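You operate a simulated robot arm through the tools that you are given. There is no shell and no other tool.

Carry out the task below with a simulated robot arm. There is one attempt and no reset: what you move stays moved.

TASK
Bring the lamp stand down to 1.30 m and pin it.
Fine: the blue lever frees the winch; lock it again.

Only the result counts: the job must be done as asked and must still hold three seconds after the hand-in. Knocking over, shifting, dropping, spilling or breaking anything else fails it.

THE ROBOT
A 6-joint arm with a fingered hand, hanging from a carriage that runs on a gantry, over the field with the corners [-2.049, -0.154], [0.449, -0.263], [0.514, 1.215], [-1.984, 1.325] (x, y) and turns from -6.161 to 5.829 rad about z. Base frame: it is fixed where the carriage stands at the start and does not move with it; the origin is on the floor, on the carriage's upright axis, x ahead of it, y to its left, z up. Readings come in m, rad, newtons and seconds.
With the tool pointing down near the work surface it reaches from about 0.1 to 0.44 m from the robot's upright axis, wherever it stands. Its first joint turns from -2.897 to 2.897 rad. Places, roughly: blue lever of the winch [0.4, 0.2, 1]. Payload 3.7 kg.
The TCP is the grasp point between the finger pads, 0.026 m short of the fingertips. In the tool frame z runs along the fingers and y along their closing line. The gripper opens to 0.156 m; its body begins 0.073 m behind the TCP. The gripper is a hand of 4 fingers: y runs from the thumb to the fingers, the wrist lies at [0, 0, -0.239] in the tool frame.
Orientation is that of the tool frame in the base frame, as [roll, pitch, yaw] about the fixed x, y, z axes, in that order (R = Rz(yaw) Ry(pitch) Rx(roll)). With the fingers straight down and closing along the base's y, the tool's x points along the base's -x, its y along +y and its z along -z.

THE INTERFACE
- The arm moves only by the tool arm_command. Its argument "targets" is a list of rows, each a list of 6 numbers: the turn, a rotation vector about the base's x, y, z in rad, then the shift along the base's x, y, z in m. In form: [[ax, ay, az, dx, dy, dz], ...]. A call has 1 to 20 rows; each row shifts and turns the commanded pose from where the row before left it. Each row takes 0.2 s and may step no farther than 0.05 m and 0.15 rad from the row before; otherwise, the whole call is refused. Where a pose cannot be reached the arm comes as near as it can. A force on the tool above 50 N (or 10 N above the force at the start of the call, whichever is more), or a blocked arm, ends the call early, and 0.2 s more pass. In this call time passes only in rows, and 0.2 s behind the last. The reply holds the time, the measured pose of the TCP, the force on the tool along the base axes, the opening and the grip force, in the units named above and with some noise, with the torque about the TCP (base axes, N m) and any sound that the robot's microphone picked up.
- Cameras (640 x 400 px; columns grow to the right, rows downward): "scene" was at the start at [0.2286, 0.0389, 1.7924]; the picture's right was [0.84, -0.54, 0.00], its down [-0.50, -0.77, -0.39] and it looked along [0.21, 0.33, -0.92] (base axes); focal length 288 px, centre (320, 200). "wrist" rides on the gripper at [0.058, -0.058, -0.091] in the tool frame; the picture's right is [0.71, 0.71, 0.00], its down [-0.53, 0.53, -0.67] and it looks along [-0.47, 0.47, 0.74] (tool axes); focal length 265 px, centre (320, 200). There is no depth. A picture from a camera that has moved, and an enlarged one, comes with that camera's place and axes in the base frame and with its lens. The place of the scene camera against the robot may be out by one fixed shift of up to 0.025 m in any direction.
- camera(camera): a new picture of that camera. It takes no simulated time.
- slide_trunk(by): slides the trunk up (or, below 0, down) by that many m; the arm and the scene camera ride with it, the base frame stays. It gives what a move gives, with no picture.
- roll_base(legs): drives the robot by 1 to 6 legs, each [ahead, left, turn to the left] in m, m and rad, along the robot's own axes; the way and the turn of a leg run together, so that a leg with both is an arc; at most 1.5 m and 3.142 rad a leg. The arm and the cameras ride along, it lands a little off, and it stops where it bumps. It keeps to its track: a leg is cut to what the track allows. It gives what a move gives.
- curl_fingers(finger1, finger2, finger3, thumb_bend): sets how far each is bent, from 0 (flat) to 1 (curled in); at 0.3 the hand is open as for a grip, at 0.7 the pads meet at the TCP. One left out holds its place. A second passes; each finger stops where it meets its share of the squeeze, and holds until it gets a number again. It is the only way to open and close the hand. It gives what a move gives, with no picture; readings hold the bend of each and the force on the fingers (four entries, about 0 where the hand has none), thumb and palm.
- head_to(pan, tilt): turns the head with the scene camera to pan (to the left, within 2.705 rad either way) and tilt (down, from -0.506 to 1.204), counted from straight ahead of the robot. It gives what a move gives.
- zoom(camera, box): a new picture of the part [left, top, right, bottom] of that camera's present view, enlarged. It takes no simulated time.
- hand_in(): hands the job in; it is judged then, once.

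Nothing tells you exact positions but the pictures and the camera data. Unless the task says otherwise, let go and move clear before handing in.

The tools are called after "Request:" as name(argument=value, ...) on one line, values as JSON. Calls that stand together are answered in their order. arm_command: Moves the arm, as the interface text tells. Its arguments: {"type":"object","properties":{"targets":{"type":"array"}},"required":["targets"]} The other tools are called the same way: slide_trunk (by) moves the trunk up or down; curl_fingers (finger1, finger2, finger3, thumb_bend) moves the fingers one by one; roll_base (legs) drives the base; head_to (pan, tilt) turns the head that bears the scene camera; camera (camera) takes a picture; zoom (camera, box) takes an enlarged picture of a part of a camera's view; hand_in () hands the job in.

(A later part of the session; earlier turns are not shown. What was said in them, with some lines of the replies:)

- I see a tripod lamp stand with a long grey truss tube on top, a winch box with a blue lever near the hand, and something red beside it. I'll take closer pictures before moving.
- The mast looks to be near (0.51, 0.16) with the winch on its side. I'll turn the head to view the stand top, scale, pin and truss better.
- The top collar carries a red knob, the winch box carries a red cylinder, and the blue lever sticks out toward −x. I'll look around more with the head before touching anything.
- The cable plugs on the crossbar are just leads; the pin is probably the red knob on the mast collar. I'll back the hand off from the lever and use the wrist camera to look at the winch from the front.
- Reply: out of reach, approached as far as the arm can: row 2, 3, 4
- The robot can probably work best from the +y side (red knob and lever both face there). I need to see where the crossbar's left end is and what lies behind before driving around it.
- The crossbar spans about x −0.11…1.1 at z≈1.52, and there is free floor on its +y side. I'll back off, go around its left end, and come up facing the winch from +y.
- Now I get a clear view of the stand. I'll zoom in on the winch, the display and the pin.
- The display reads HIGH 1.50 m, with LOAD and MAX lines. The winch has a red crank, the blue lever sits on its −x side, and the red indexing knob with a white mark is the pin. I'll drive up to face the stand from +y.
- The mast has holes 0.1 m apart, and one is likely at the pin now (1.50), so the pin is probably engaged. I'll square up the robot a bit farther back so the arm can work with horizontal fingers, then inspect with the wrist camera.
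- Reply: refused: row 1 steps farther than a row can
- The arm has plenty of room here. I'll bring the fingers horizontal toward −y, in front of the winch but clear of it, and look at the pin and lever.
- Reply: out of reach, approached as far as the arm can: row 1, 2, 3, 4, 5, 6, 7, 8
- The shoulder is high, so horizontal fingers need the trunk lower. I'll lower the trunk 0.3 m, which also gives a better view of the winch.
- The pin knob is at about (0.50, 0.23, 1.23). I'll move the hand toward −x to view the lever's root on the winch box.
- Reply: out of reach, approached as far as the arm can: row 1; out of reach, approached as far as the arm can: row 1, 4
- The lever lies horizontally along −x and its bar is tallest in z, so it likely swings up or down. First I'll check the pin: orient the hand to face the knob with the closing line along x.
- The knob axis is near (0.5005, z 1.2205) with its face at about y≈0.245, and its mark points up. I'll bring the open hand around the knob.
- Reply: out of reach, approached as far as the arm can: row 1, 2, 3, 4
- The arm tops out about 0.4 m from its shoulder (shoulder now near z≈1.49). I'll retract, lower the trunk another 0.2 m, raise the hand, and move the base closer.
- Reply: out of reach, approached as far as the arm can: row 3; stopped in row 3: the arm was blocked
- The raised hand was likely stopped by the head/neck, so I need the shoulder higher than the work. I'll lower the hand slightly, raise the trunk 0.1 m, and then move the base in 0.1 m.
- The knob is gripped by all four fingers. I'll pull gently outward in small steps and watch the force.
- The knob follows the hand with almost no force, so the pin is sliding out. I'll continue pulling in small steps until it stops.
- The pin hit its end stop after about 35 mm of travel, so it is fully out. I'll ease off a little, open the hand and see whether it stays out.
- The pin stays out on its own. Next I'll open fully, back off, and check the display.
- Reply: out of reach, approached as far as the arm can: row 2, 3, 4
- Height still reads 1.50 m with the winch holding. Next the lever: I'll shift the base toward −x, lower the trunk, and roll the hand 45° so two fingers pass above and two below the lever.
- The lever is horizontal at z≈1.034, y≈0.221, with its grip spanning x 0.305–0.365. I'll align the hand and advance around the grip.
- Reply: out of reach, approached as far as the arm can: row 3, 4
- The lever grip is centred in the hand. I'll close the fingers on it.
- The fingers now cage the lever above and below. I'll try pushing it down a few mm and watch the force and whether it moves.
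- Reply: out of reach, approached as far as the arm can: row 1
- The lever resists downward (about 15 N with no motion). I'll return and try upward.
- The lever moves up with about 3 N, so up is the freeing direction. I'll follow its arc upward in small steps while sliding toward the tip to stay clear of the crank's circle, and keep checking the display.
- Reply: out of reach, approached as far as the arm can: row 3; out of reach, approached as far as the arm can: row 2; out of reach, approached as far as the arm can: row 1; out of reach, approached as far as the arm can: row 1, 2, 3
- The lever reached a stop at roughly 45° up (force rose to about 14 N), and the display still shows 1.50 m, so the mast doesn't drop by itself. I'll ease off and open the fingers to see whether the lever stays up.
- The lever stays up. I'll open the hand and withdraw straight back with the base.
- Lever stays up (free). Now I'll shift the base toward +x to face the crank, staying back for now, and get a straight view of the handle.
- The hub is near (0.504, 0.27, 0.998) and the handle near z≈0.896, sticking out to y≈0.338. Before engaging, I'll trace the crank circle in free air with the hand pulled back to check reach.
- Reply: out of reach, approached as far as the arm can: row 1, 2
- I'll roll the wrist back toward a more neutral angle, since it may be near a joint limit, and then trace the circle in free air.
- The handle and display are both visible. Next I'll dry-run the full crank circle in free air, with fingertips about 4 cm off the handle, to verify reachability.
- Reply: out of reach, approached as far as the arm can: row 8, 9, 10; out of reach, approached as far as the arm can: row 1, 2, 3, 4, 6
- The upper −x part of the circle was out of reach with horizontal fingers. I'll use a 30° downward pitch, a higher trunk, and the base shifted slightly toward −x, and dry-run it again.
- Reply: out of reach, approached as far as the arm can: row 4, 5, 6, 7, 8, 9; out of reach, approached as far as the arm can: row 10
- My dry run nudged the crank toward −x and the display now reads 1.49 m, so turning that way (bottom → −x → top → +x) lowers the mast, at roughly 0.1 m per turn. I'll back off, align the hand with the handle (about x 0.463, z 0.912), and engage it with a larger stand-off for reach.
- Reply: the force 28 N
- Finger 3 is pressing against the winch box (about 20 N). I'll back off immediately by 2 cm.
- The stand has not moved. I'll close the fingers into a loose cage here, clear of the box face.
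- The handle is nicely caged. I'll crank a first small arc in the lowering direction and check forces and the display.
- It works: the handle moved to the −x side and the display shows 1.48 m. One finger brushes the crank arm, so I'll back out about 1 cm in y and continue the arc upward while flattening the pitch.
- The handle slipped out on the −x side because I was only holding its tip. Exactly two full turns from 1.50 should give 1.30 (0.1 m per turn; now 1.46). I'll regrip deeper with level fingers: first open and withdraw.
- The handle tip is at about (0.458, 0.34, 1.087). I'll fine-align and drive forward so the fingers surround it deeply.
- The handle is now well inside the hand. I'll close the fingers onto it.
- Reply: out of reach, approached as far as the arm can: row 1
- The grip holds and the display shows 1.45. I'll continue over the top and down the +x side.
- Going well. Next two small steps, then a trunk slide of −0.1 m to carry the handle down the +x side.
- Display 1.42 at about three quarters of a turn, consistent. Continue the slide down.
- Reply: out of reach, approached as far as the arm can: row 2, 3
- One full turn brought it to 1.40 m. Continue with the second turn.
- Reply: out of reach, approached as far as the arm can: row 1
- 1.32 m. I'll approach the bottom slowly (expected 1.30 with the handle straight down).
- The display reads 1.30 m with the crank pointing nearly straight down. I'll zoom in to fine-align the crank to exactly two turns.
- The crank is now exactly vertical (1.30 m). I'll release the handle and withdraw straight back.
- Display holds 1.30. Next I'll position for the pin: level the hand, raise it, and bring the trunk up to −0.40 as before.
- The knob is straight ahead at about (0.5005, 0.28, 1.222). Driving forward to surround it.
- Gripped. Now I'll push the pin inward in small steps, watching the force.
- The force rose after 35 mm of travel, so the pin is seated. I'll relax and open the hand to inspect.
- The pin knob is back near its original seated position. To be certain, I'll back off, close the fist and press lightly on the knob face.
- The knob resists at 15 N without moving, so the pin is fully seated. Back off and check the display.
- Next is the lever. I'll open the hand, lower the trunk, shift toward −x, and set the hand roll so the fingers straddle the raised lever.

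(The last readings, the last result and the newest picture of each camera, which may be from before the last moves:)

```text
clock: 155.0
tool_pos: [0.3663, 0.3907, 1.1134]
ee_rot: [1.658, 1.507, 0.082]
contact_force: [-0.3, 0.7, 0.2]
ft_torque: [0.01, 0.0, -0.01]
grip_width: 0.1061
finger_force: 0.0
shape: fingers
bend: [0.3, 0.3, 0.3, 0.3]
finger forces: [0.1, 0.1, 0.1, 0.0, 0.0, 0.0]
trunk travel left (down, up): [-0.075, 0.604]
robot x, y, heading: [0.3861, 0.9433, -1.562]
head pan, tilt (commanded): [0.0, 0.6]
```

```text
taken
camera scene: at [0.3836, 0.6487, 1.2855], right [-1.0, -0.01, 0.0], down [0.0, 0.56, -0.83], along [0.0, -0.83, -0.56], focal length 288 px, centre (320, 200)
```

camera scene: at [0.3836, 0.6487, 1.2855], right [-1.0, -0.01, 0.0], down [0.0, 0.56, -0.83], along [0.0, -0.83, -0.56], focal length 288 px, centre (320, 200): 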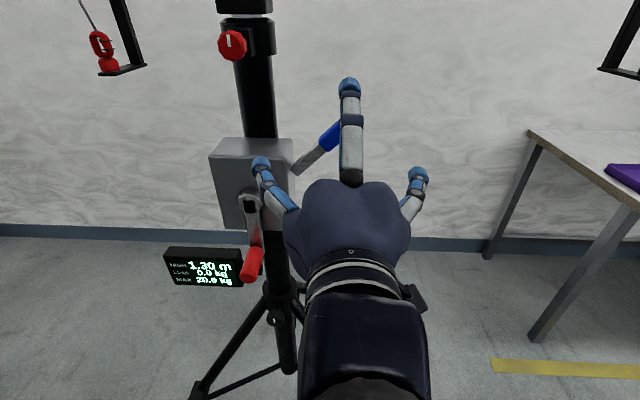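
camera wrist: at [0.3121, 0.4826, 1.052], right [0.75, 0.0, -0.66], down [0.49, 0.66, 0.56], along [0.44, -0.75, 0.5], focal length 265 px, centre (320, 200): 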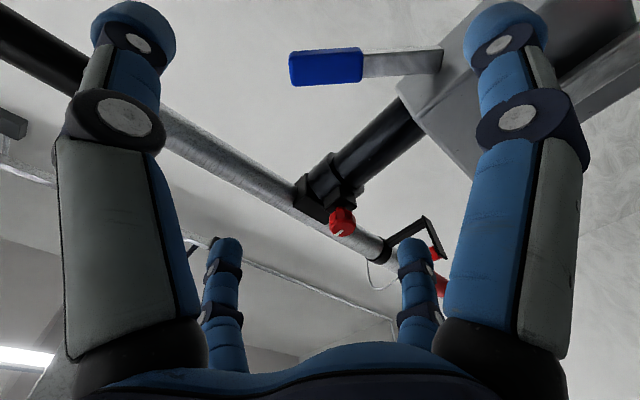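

The lever grip center is near (0.363, 0.221, 1.102), about 40° up. Align and drive forward around it.

Request:
arm_command(targets=[[0, 0, 0, -0.005, 0, -0.0105]])

Request:
roll_base(legs=[[0.12, 0, 0]])

Request:
camera(camera="wrist")

```text
clock: 155.4
tool_pos: [0.361, 0.392, 1.1029]
ee_rot: [1.651, 1.508, 0.074]
contact_force: [0.1, -0.6, -0.1]
ft_torque: [0.04, 0.04, 0.02]
grip_width: 0.1065
finger_force: 0.1
shape: fingers
bend: [0.3, 0.3, 0.3, 0.3]
finger forces: [0.1, 0.0, 0.0, 0.1, 0.0, 0.0]
trunk travel left (down, up): [-0.075, 0.604]
robot x, y, heading: [0.3863, 0.9462, -1.568]
head pan, tilt (commanded): [0.0, 0.6]
```

```text
clock: 156.6
tool_pos: [0.3631, 0.2704, 1.1038]
ee_rot: [1.648, 1.509, 0.077]
contact_force: [-0.8, -0.2, 0.4]
ft_torque: [0.0, -0.01, -0.01]
grip_width: 0.1065
finger_force: 0.1
shape: fingers
bend: [0.3, 0.3, 0.3, 0.3]
finger forces: [0.1, 0.0, 0.0, 0.1, 0.0, 0.0]
trunk travel left (down, up): [-0.075, 0.604]
robot x, y, heading: [0.3868, 0.8287, -1.562]
head pan, tilt (commanded): [0.0, 0.6]
```

```text
taken
camera wrist: at [0.3097, 0.3629, 1.0424], right [0.75, 0.0, -0.66], down [0.49, 0.67, 0.56], along [0.44, -0.75, 0.5], focal length 265 px, centre (320, 200)
```

wrist: 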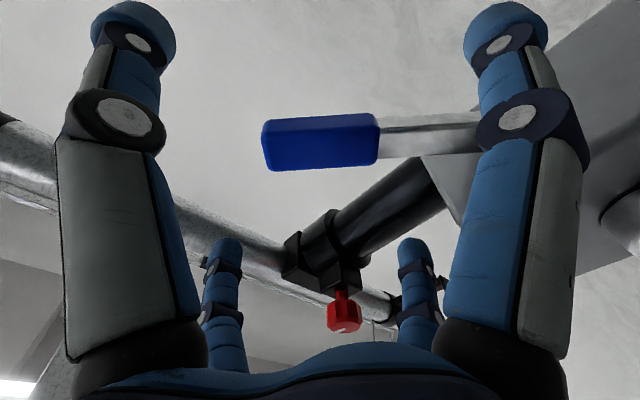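

Request:
roll_base(legs=[[0.045, 0, 0]])

Request:
camera(camera="wrist")

Request:
camera(camera="scene")

```text
clock: 157.5
tool_pos: [0.3651, 0.227, 1.104]
ee_rot: [1.648, 1.508, 0.076]
contact_force: [0.1, -1.0, -0.1]
ft_torque: [0.02, 0.01, 0.0]
grip_width: 0.1064
finger_force: 0.0
shape: fingers
bend: [0.3, 0.3, 0.3, 0.3]
finger forces: [0.1, 0.0, 0.0, 0.1, 0.0, 0.0]
trunk travel left (down, up): [-0.075, 0.604]
robot x, y, heading: [0.386, 0.7812, -1.561]
head pan, tilt (commanded): [0.0, 0.6]
```

```text
taken
camera wrist: at [0.3104, 0.3181, 1.0424], right [0.75, 0.0, -0.66], down [0.49, 0.67, 0.56], along [0.44, -0.75, 0.5], focal length 265 px, centre (320, 200)
```

wrist: 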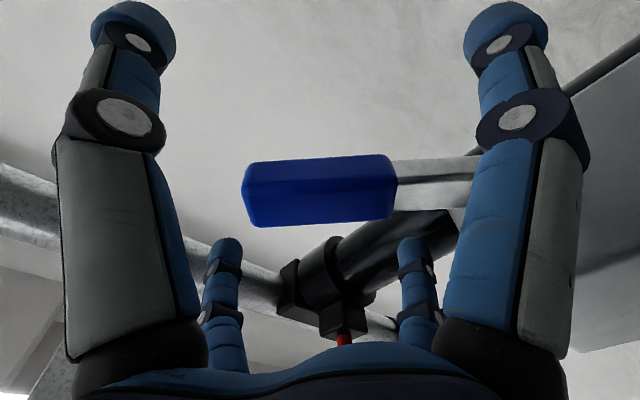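

```text
taken
camera scene: at [0.3864, 0.4838, 1.2857], right [-1.0, -0.01, 0.0], down [-0.01, 0.56, -0.83], along [0.01, -0.83, -0.56], focal length 288 px, centre (320, 200)
```

scene: 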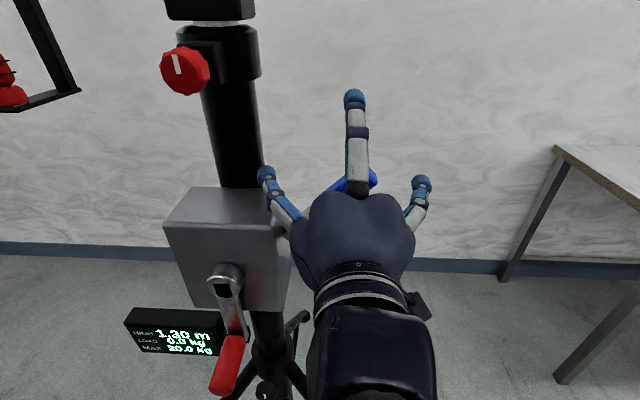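

Request:
curl_fingers(finger1=0.6, finger2=0.6, finger3=0.6, thumb_bend=0.6)

Request:
camera(camera="wrist")

```text
clock: 158.5
tool_pos: [0.364, 0.2277, 1.1022]
ee_rot: [1.664, 1.511, 0.091]
contact_force: [-1.2, -1.0, -1.4]
ft_torque: [0.0, 0.01, -0.05]
grip_width: 0.0252
finger_force: 0.6
shape: fingers
bend: [0.59, 0.6, 0.6, 0.6]
finger forces: [1.0, 0.0, 0.0, 0.1, 0.5, 0.0]
trunk travel left (down, up): [-0.075, 0.604]
robot x, y, heading: [0.3915, 0.7806, -1.561]
head pan, tilt (commanded): [0.0, 0.6]
```

```text
taken
camera wrist: at [0.3103, 0.3189, 1.042], right [0.75, 0.0, -0.66], down [0.49, 0.66, 0.56], along [0.44, -0.75, 0.5], focal length 265 px, centre (320, 200)
```

wrist: 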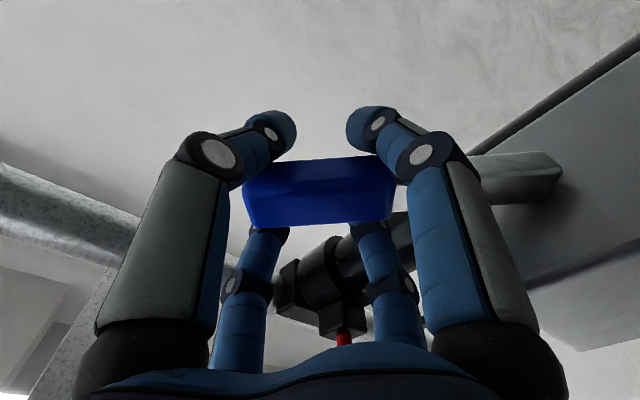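

The lever is caged. I'll rotate it back down along its arc.

Request:
arm_command(targets=[[0, -0.1, 0, -0.0063, 0, -0.0083], [0, -0.1, 0, -0.0055, 0, -0.009], [0, -0.1, 0, -0.0047, 0, -0.0095]])

Request:
camera(camera="wrist")

Request:
camera(camera="scene")

```text
clock: 159.3
tool_pos: [0.3492, 0.2283, 1.0769]
ee_rot: [1.585, 1.21, 0.016]
contact_force: [0.0, 0.3, 0.9]
ft_torque: [-0.03, -0.04, 0.01]
grip_width: 0.0231
finger_force: 0.2
shape: fingers
bend: [0.6, 0.6, 0.6, 0.6]
finger forces: [0.0, 0.1, 0.2, 0.1, 0.0, 0.0]
trunk travel left (down, up): [-0.075, 0.604]
robot x, y, heading: [0.3874, 0.7824, -1.56]
head pan, tilt (commanded): [0.0, 0.6]
```

```text
taken
camera wrist: at [0.3154, 0.3195, 1.0013], right [0.91, 0.0, -0.41], down [0.3, 0.67, 0.68], along [0.28, -0.75, 0.61], focal length 265 px, centre (320, 200)
```

wrist: 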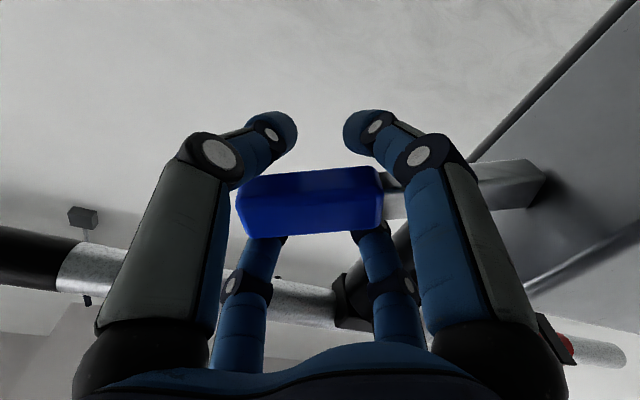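

```text
taken
camera scene: at [0.3864, 0.4845, 1.2854], right [-1.0, -0.01, 0.0], down [-0.01, 0.56, -0.83], along [0.01, -0.82, -0.56], focal length 288 px, centre (320, 200)
```

scene: 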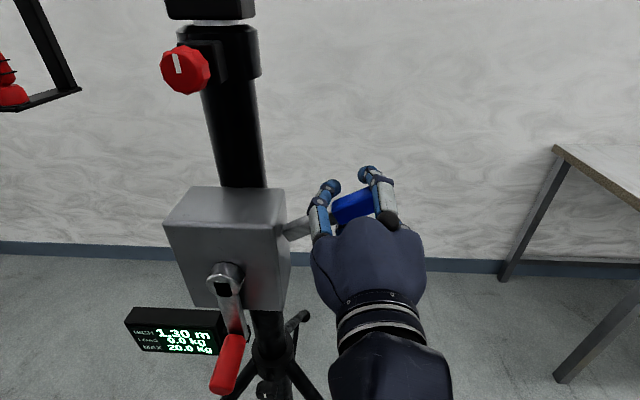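

Request:
arm_command(targets=[[0, -0.1, 0, -0.004, 0, -0.0099], [0, -0.1, 0, -0.003, 0, -0.0103]])

Request:
arm_command(targets=[[0, -0.08, 0, -0.002, 0, -0.0104]])

Request:
camera(camera="wrist")

Request:
camera(camera="scene")

```text
clock: 159.9
tool_pos: [0.3417, 0.227, 1.0553]
ee_rot: [1.58, 1.008, 0.008]
contact_force: [-0.4, -0.9, 0.4]
ft_torque: [0.0, -0.02, 0.03]
grip_width: 0.0234
finger_force: 0.0
shape: fingers
bend: [0.6, 0.6, 0.6, 0.6]
finger forces: [0.0, 0.0, 0.1, 0.0, 0.1, 0.1]
trunk travel left (down, up): [-0.075, 0.604]
robot x, y, heading: [0.3832, 0.781, -1.561]
head pan, tilt (commanded): [0.0, 0.6]
```

```text
clock: 160.3
tool_pos: [0.3399, 0.226, 1.0438]
ee_rot: [1.581, 0.928, 0.011]
contact_force: [-0.2, -1.2, -2.4]
ft_torque: [0.04, -0.02, 0.04]
grip_width: 0.0232
finger_force: 1.2
shape: fingers
bend: [0.6, 0.6, 0.6, 0.6]
finger forces: [0.0, 0.0, 0.0, 0.0, 1.6, 0.1]
trunk travel left (down, up): [-0.075, 0.604]
robot x, y, heading: [0.3849, 0.7823, -1.565]
head pan, tilt (commanded): [0.0, 0.6]
```

```text
taken
camera wrist: at [0.3277, 0.3185, 0.964], right [0.99, 0.0, -0.14], down [0.1, 0.66, 0.74], along [0.1, -0.75, 0.66], focal length 265 px, centre (320, 200)
```

wrist: 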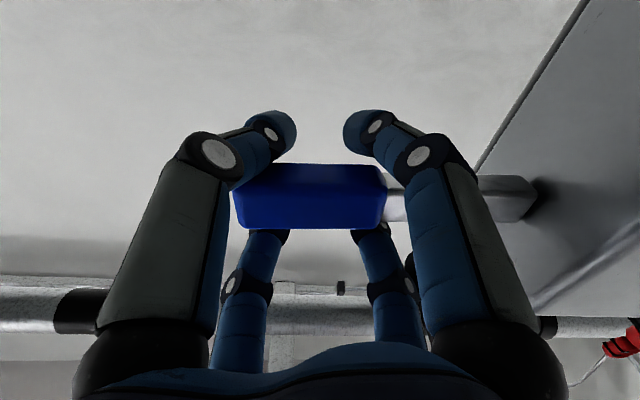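

```text
taken
camera scene: at [0.3865, 0.4845, 1.2854], right [-1.0, -0.01, 0.0], down [-0.01, 0.56, -0.83], along [0.01, -0.82, -0.56], focal length 288 px, centre (320, 200)
```

scene: 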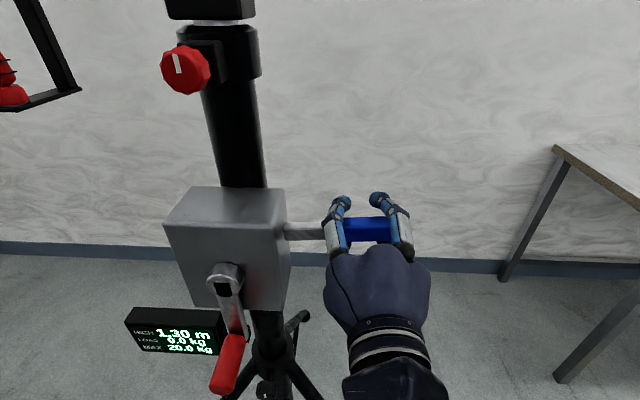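

Request:
arm_command(targets=[[0, -0.06, 0, -0.001, 0, -0.008]])

Request:
arm_command(targets=[[0, -0.04, 0, 0, 0, -0.006]])

Request:
arm_command(targets=[[0, 0, 0, 0, 0, -0.005]])

Request:
camera(camera="wrist")

Request:
camera(camera="scene")

```text
clock: 160.7
tool_pos: [0.3376, 0.2266, 1.0369]
ee_rot: [1.578, 0.869, 0.008]
contact_force: [0.9, -0.2, -0.8]
ft_torque: [-0.02, 0.0, 0.03]
grip_width: 0.0234
finger_force: 0.1
shape: fingers
bend: [0.6, 0.6, 0.6, 0.6]
finger forces: [0.0, 0.0, 0.1, 0.0, 0.8, 0.1]
trunk travel left (down, up): [-0.075, 0.604]
robot x, y, heading: [0.3857, 0.782, -1.562]
head pan, tilt (commanded): [0.0, 0.6]
```

```text
clock: 161.1
tool_pos: [0.3407, 0.227, 1.0321]
ee_rot: [1.577, 0.83, 0.007]
contact_force: [-0.2, 0.3, -0.4]
ft_torque: [-0.04, -0.01, 0.0]
grip_width: 0.0233
finger_force: 0.4
shape: fingers
bend: [0.6, 0.6, 0.6, 0.6]
finger forces: [0.0, 0.3, 0.0, 0.0, 0.1, 0.0]
trunk travel left (down, up): [-0.075, 0.604]
robot x, y, heading: [0.3829, 0.7822, -1.562]
head pan, tilt (commanded): [0.0, 0.6]
```

```text
clock: 161.5
tool_pos: [0.3391, 0.226, 1.0274]
ee_rot: [1.574, 0.831, 0.006]
contact_force: [0.1, 1.3, 4.0]
ft_torque: [-0.08, -0.07, 0.02]
grip_width: 0.0231
finger_force: 1.5
shape: fingers
bend: [0.6, 0.59, 0.6, 0.6]
finger forces: [0.0, 2.6, 0.9, 0.0, 0.1, 0.0]
trunk travel left (down, up): [-0.075, 0.604]
robot x, y, heading: [0.3873, 0.7855, -1.56]
head pan, tilt (commanded): [0.0, 0.6]
```

```text
taken
camera wrist: at [0.3352, 0.3178, 0.9457], right [1.0, 0.0, -0.04], down [0.03, 0.67, 0.74], along [0.03, -0.75, 0.67], focal length 265 px, centre (320, 200)
```

wrist: 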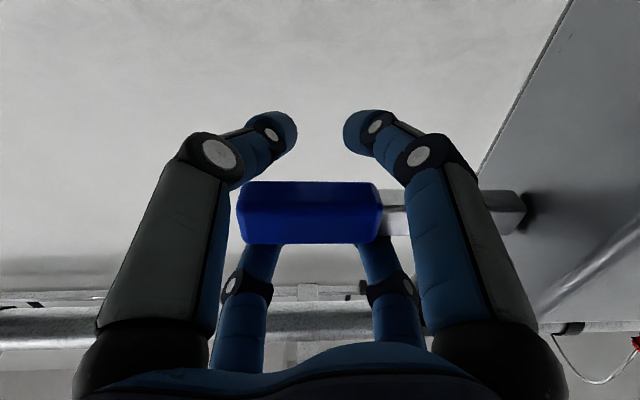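

```text
taken
camera scene: at [0.3864, 0.4843, 1.2856], right [-1.0, -0.01, 0.0], down [-0.01, 0.56, -0.83], along [0.01, -0.83, -0.56], focal length 288 px, centre (320, 200)
```

scene: 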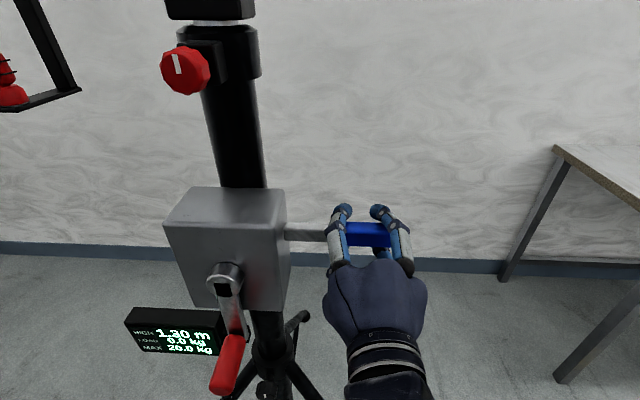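

Request:
arm_command(targets=[[0, 0, 0, 0, 0, -0.005]])

Request:
camera(camera="wrist")

Request:
zoom(camera="scene", box=[120, 160, 440, 380])

```text
clock: 161.9
tool_pos: [0.3404, 0.2254, 1.0236]
ee_rot: [1.572, 0.831, 0.005]
contact_force: [0.3, 1.7, 10.3]
ft_torque: [-0.13, -0.07, 0.04]
grip_width: 0.0232
finger_force: 4.9
shape: fingers
bend: [0.6, 0.57, 0.58, 0.6]
finger forces: [0.1, 5.8, 3.6, 0.1, 0.1, 0.0]
trunk travel left (down, up): [-0.075, 0.604]
robot x, y, heading: [0.3831, 0.7849, -1.563]
head pan, tilt (commanded): [0.0, 0.6]
```

```text
taken
camera wrist: at [0.3349, 0.3177, 0.9409], right [1.0, 0.0, -0.04], down [0.03, 0.67, 0.74], along [0.03, -0.74, 0.67], focal length 265 px, centre (320, 200)
```

wrist: 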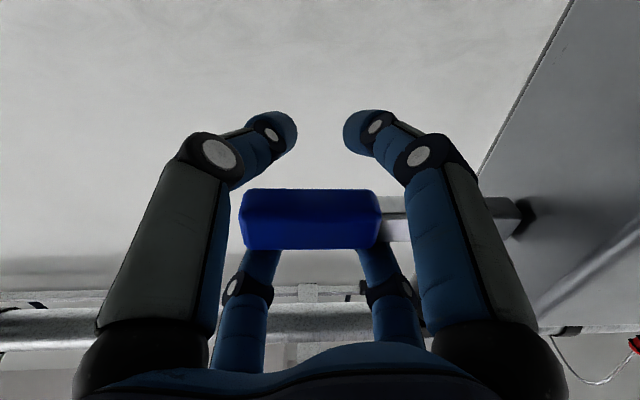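

```text
1.82 times, centred on (280, 270) of scene
camera zoom: at [0.3864, 0.484, 1.2858], right [-1.0, -0.01, 0.0], down [-0.01, 0.56, -0.83], along [0.01, -0.83, -0.56], focal length 523 px, centre (393, 73)
```

zoom: 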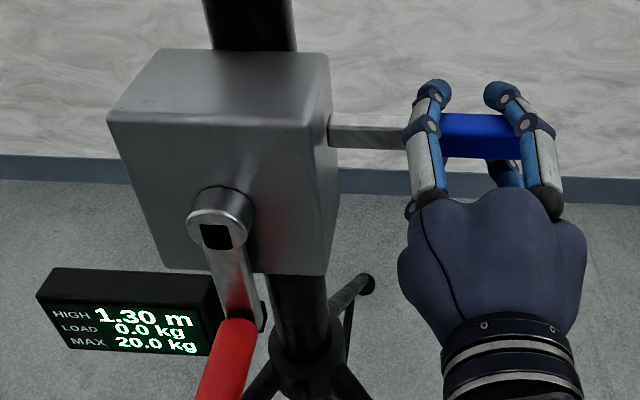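

The lever is down against its stop with 10 N. I'll ease back to centre and open the fingers without lifting it.

Request:
arm_command(targets=[[0, 0, 0, 0, 0, 0.009]])

Request:
curl_fingers(finger1=0.45, finger2=0.45, finger3=0.45, thumb_bend=0.45)

Request:
curl_fingers(finger1=0.3, finger2=0.3, finger3=0.3, thumb_bend=0.3)

Request:
camera(camera="wrist")

Request:
roll_base(legs=[[-0.15, 0, 0]])

Request:
camera(camera="scene")

Request:
camera(camera="wrist")

```text
clock: 162.3
tool_pos: [0.3393, 0.2253, 1.0298]
ee_rot: [1.58, 0.83, 0.011]
contact_force: [-0.2, 0.2, 0.9]
ft_torque: [0.0, -0.03, -0.02]
grip_width: 0.0234
finger_force: 0.1
shape: fingers
bend: [0.6, 0.59, 0.6, 0.6]
finger forces: [0.0, 1.3, 0.1, 0.0, 0.0, 0.1]
trunk travel left (down, up): [-0.075, 0.604]
robot x, y, heading: [0.3832, 0.782, -1.561]
head pan, tilt (commanded): [0.0, 0.6]
```

```text
clock: 163.3
tool_pos: [0.3386, 0.2264, 1.029]
ee_rot: [1.577, 0.832, 0.009]
contact_force: [-0.2, 0.7, 0.6]
ft_torque: [-0.01, 0.01, 0.02]
grip_width: 0.0646
finger_force: 0.0
shape: fingers
bend: [0.45, 0.45, 0.45, 0.45]
finger forces: [0.0, 0.0, 0.0, 0.0, 0.0, 0.1]
trunk travel left (down, up): [-0.075, 0.604]
robot x, y, heading: [0.3831, 0.7794, -1.558]
head pan, tilt (commanded): [0.0, 0.6]
```

```text
clock: 164.3
tool_pos: [0.338, 0.2264, 1.0302]
ee_rot: [1.578, 0.83, 0.009]
contact_force: [0.3, -0.3, 0.2]
ft_torque: [-0.02, 0.03, 0.02]
grip_width: 0.1063
finger_force: 0.1
shape: fingers
bend: [0.3, 0.3, 0.3, 0.3]
finger forces: [0.0, 0.0, 0.1, 0.0, 0.0, 0.1]
trunk travel left (down, up): [-0.075, 0.604]
robot x, y, heading: [0.3864, 0.7822, -1.561]
head pan, tilt (commanded): [0.0, 0.6]
```

```text
taken
camera wrist: at [0.3348, 0.318, 0.9483], right [1.0, 0.0, -0.04], down [0.03, 0.67, 0.75], along [0.03, -0.75, 0.66], focal length 265 px, centre (320, 200)
```

wrist: 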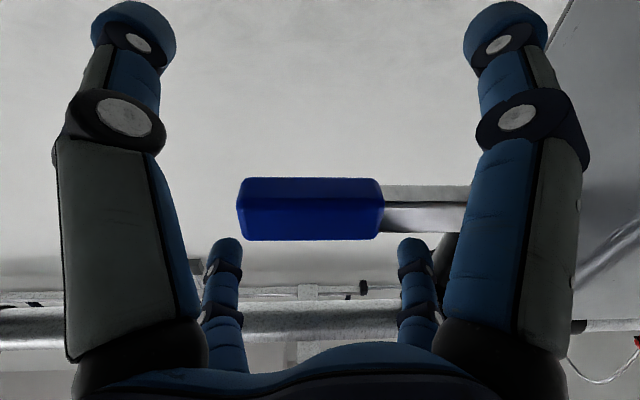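

```text
clock: 165.7
tool_pos: [0.3371, 0.3749, 1.0293]
ee_rot: [1.576, 0.828, 0.009]
contact_force: [0.1, -0.7, 0.5]
ft_torque: [0.03, -0.01, 0.03]
grip_width: 0.1063
finger_force: 0.2
shape: fingers
bend: [0.3, 0.3, 0.3, 0.3]
finger forces: [0.0, 0.1, 0.1, 0.0, 0.1, 0.0]
trunk travel left (down, up): [-0.075, 0.604]
robot x, y, heading: [0.3868, 0.93, -1.559]
head pan, tilt (commanded): [0.0, 0.6]
```

```text
taken
camera scene: at [0.3851, 0.633, 1.2853], right [-1.0, -0.01, 0.0], down [-0.01, 0.57, -0.82], along [0.01, -0.82, -0.57], focal length 288 px, centre (320, 200)
```

scene: 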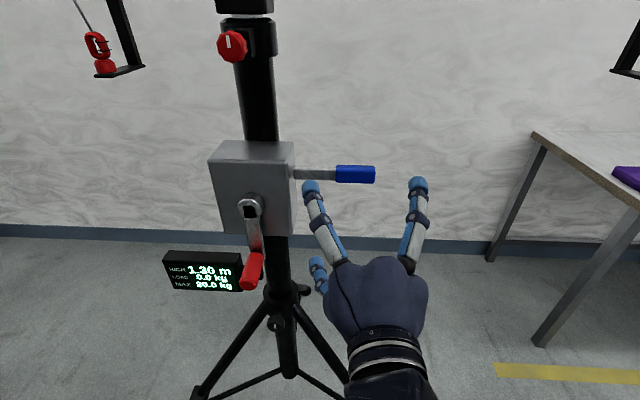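

```text
taken
camera wrist: at [0.3336, 0.4666, 0.9481], right [1.0, 0.0, -0.04], down [0.03, 0.66, 0.75], along [0.03, -0.75, 0.66], focal length 265 px, centre (320, 200)
```

wrist: 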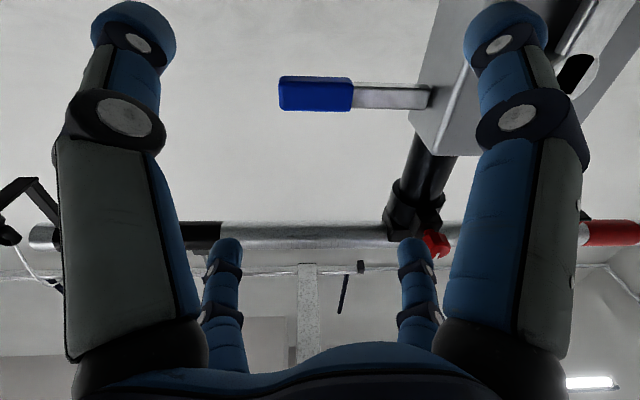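

Request:
zoom(camera="scene", box=[150, 130, 390, 300])

Request:
zoom(camera="scene", box=[155, 240, 275, 300])

Request:
zoom(camera="scene", box=[200, 0, 300, 80])

Request:
zoom(camera="wrist", box=[260, 40, 460, 150])

```text
2.35 times, centred on (270, 215) of scene
camera zoom: at [0.3851, 0.633, 1.2853], right [-1.0, -0.01, 0.0], down [-0.01, 0.57, -0.82], along [0.01, -0.82, -0.57], focal length 677 px, centre (438, 165)
```

zoom: 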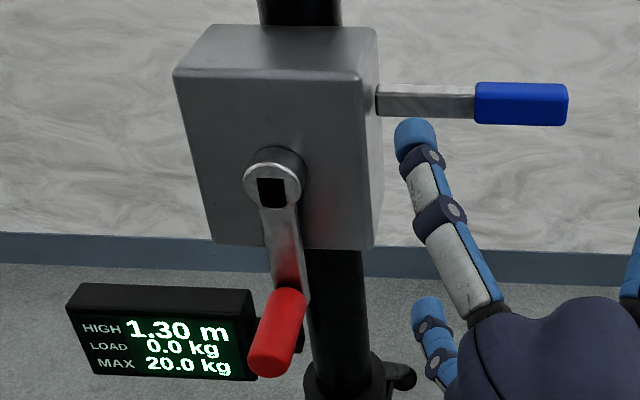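

```text
5.33 times, centred on (215, 270) of scene
camera zoom: at [0.3851, 0.633, 1.2853], right [-1.0, -0.01, 0.0], down [-0.01, 0.57, -0.82], along [0.01, -0.82, -0.57], focal length 1535 px, centre (880, -173)
```

zoom: 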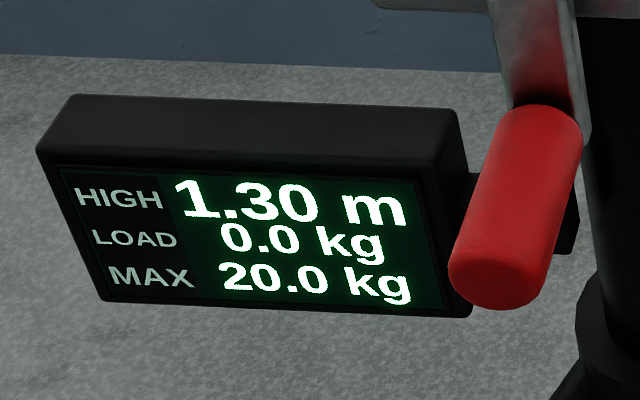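

```text
5.00 times, centred on (250, 40) of scene
camera zoom: at [0.3851, 0.633, 1.2853], right [-1.0, -0.01, 0.0], down [-0.01, 0.57, -0.82], along [0.01, -0.82, -0.57], focal length 1439 px, centre (670, 1000)
```

zoom: 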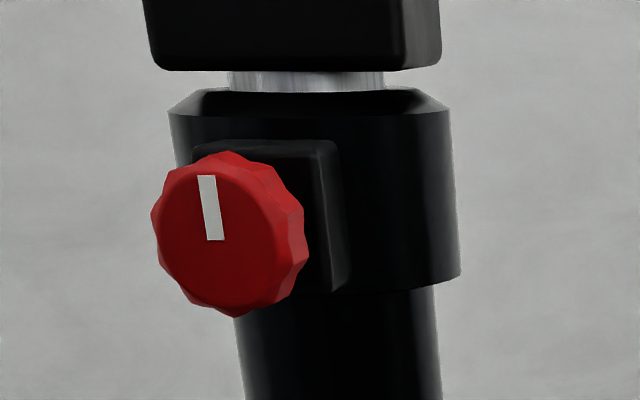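

```text
3.20 times, centred on (360, 95) of wrist
camera zoom: at [0.3336, 0.4666, 0.9481], right [1.0, 0.0, -0.04], down [0.03, 0.66, 0.75], along [0.03, -0.75, 0.66], focal length 849 px, centre (192, 536)
```

zoom: 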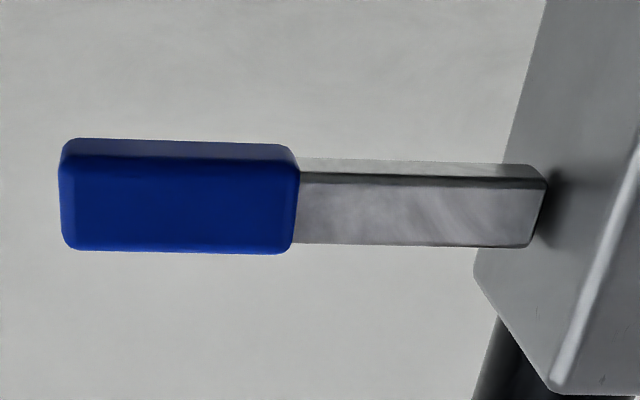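

Everything looks right: display 1.30 m, lever level, pin seated. I'll move the robot well clear and take a final check from further back.

Request:
roll_base(legs=[[-0.18, 0, 0]])

Request:
head_to(pan=0.0, tilt=0.3)

Request:
camera(camera="scene")

Request:
zoom(camera="scene", box=[200, 100, 420, 300])

```text
clock: 167.2
tool_pos: [0.3376, 0.5568, 1.0304]
ee_rot: [1.578, 0.832, 0.012]
contact_force: [0.0, -0.6, -0.1]
ft_torque: [0.0, 0.02, 0.01]
grip_width: 0.1064
finger_force: 0.2
shape: fingers
bend: [0.3, 0.3, 0.3, 0.3]
finger forces: [0.1, 0.1, 0.0, 0.0, 0.0, 0.0]
trunk travel left (down, up): [-0.075, 0.604]
robot x, y, heading: [0.3847, 1.1125, -1.555]
head pan, tilt (commanded): [0.0, 0.6]
```

```text
clock: 168.0
tool_pos: [0.3379, 0.5546, 1.0295]
ee_rot: [1.578, 0.83, 0.01]
contact_force: [0.6, 0.3, 0.1]
ft_torque: [0.01, -0.02, 0.01]
grip_width: 0.1063
finger_force: 0.1
shape: fingers
bend: [0.3, 0.3, 0.3, 0.3]
finger forces: [0.0, 0.0, 0.0, 0.0, 0.1, 0.0]
trunk travel left (down, up): [-0.075, 0.604]
robot x, y, heading: [0.3835, 1.1098, -1.558]
head pan, tilt (commanded): [0.0, 0.3]
```

```text
taken
camera scene: at [0.3837, 0.8087, 1.3129], right [-1.0, -0.01, 0.0], down [0.0, 0.3, -0.95], along [0.01, -0.95, -0.3], focal length 288 px, centre (320, 200)
```

scene: 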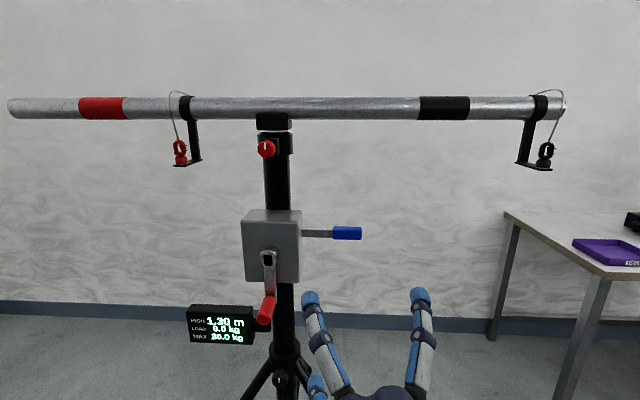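

```text
2.00 times, centred on (310, 200) of scene
camera zoom: at [0.3837, 0.8087, 1.3129], right [-1.0, -0.01, 0.0], down [0.0, 0.3, -0.95], along [0.01, -0.95, -0.3], focal length 576 px, centre (340, 200)
```

zoom: 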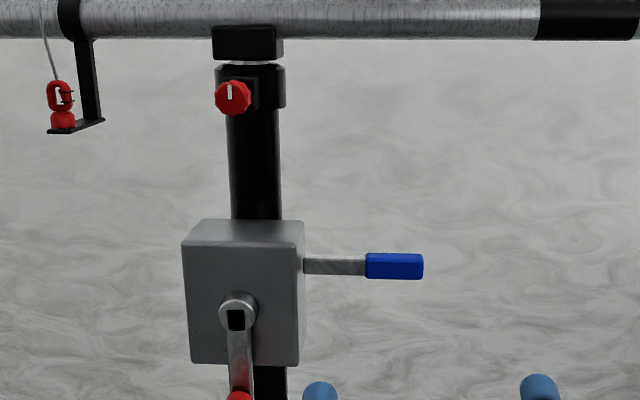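

Final check of the pin's seating depth from the side, comparing it with the first side view.

Request:
roll_base(legs=[[0, -0.6, 0]])

Request:
head_to(pan=0.6, tilt=0.2)

Request:
camera(camera="scene")

```text
clock: 171.4
tool_pos: [-0.2538, 0.5454, 1.0299]
ee_rot: [1.578, 0.829, 0.015]
contact_force: [-1.1, 1.2, 0.4]
ft_torque: [0.03, 0.03, -0.01]
grip_width: 0.1064
finger_force: 0.0
shape: fingers
bend: [0.3, 0.3, 0.3, 0.3]
finger forces: [0.1, 0.2, 0.0, 0.0, 0.0, 0.1]
trunk travel left (down, up): [-0.075, 0.604]
robot x, y, heading: [-0.2105, 1.1004, -1.55]
head pan, tilt (commanded): [0.0, 0.3]
```

```text
clock: 172.4
tool_pos: [-0.2528, 0.5446, 1.0295]
ee_rot: [1.576, 0.832, 0.017]
contact_force: [0.0, 0.0, -0.5]
ft_torque: [-0.02, -0.01, -0.01]
grip_width: 0.1064
finger_force: 0.2
shape: fingers
bend: [0.3, 0.3, 0.3, 0.3]
finger forces: [0.1, 0.0, 0.1, 0.1, 0.0, 0.1]
trunk travel left (down, up): [-0.075, 0.604]
robot x, y, heading: [-0.2101, 1.1044, -1.553]
head pan, tilt (commanded): [0.6, 0.201]
```

```text
taken
camera scene: at [-0.155, 0.8165, 1.3222], right [-0.81, -0.58, 0.0], down [-0.12, 0.16, -0.98], along [0.57, -0.8, -0.2], focal length 288 px, centre (320, 200)
```

scene: 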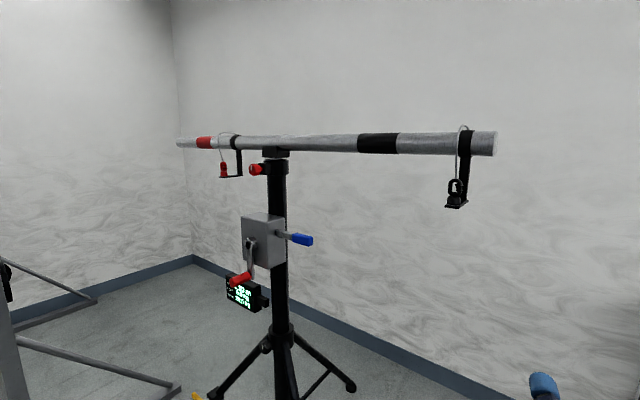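

Request:
zoom(camera="scene", box=[240, 145, 300, 190])

Request:
zoom(camera="scene", box=[215, 200, 325, 310])

```text
8.89 times, centred on (270, 168) of scene
camera zoom: at [-0.155, 0.8165, 1.3222], right [-0.81, -0.58, 0.0], down [-0.12, 0.16, -0.98], along [0.57, -0.8, -0.2], focal length 2558 px, centre (764, 489)
```

zoom: 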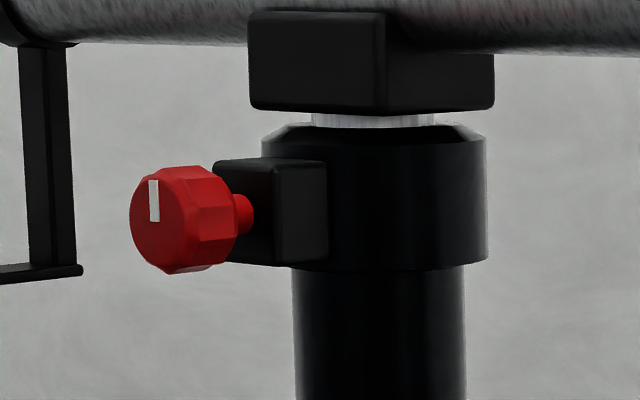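

```text
3.64 times, centred on (270, 255) of scene
camera zoom: at [-0.155, 0.8165, 1.3222], right [-0.81, -0.58, 0.0], down [-0.12, 0.16, -0.98], along [0.57, -0.8, -0.2], focal length 1046 px, centre (502, 0)
```

zoom: 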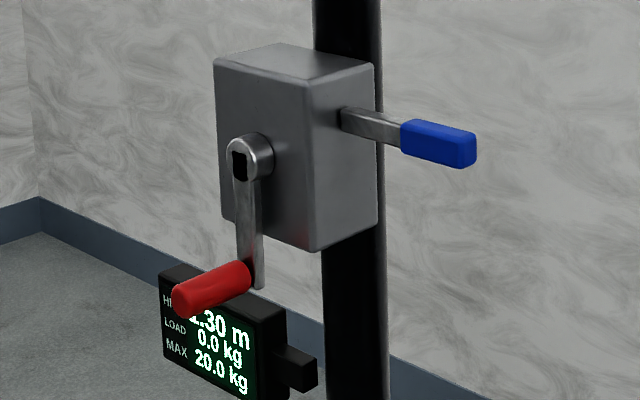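

The pin shows only its red stem, as it did when first seated. The lever is back at its locked position, the display reads 1.30 m, and the robot is clear, so I'm handing in.

Request:
hand_in()

```text
The job is handed in.
```

The lamp stand is down to 1.30 m and pinned, and the winch is locked again. I've handed the job in but have no verdict back.

- **Height:** the winch display reads 1.30 m. I lowered it from 1.50 m with the red crank, about 0.1 m per turn.
- **Pin:** I pulled the red pin out and lowered the stand. I then pushed it back the full 35 mm, and it didn't move when I pressed it with about 15 N. In the last side view it sits as it did at the start.
- **Winch lever:** the blue lever had to go up to free the winch. It is now back down level, hard against its stop.

While I was lining up on the crank, a finger pressed on the winch box at about 20 N. Before-and-after pictures show the stand did not shift. The hand is open, and the robot is well clear of the stand.
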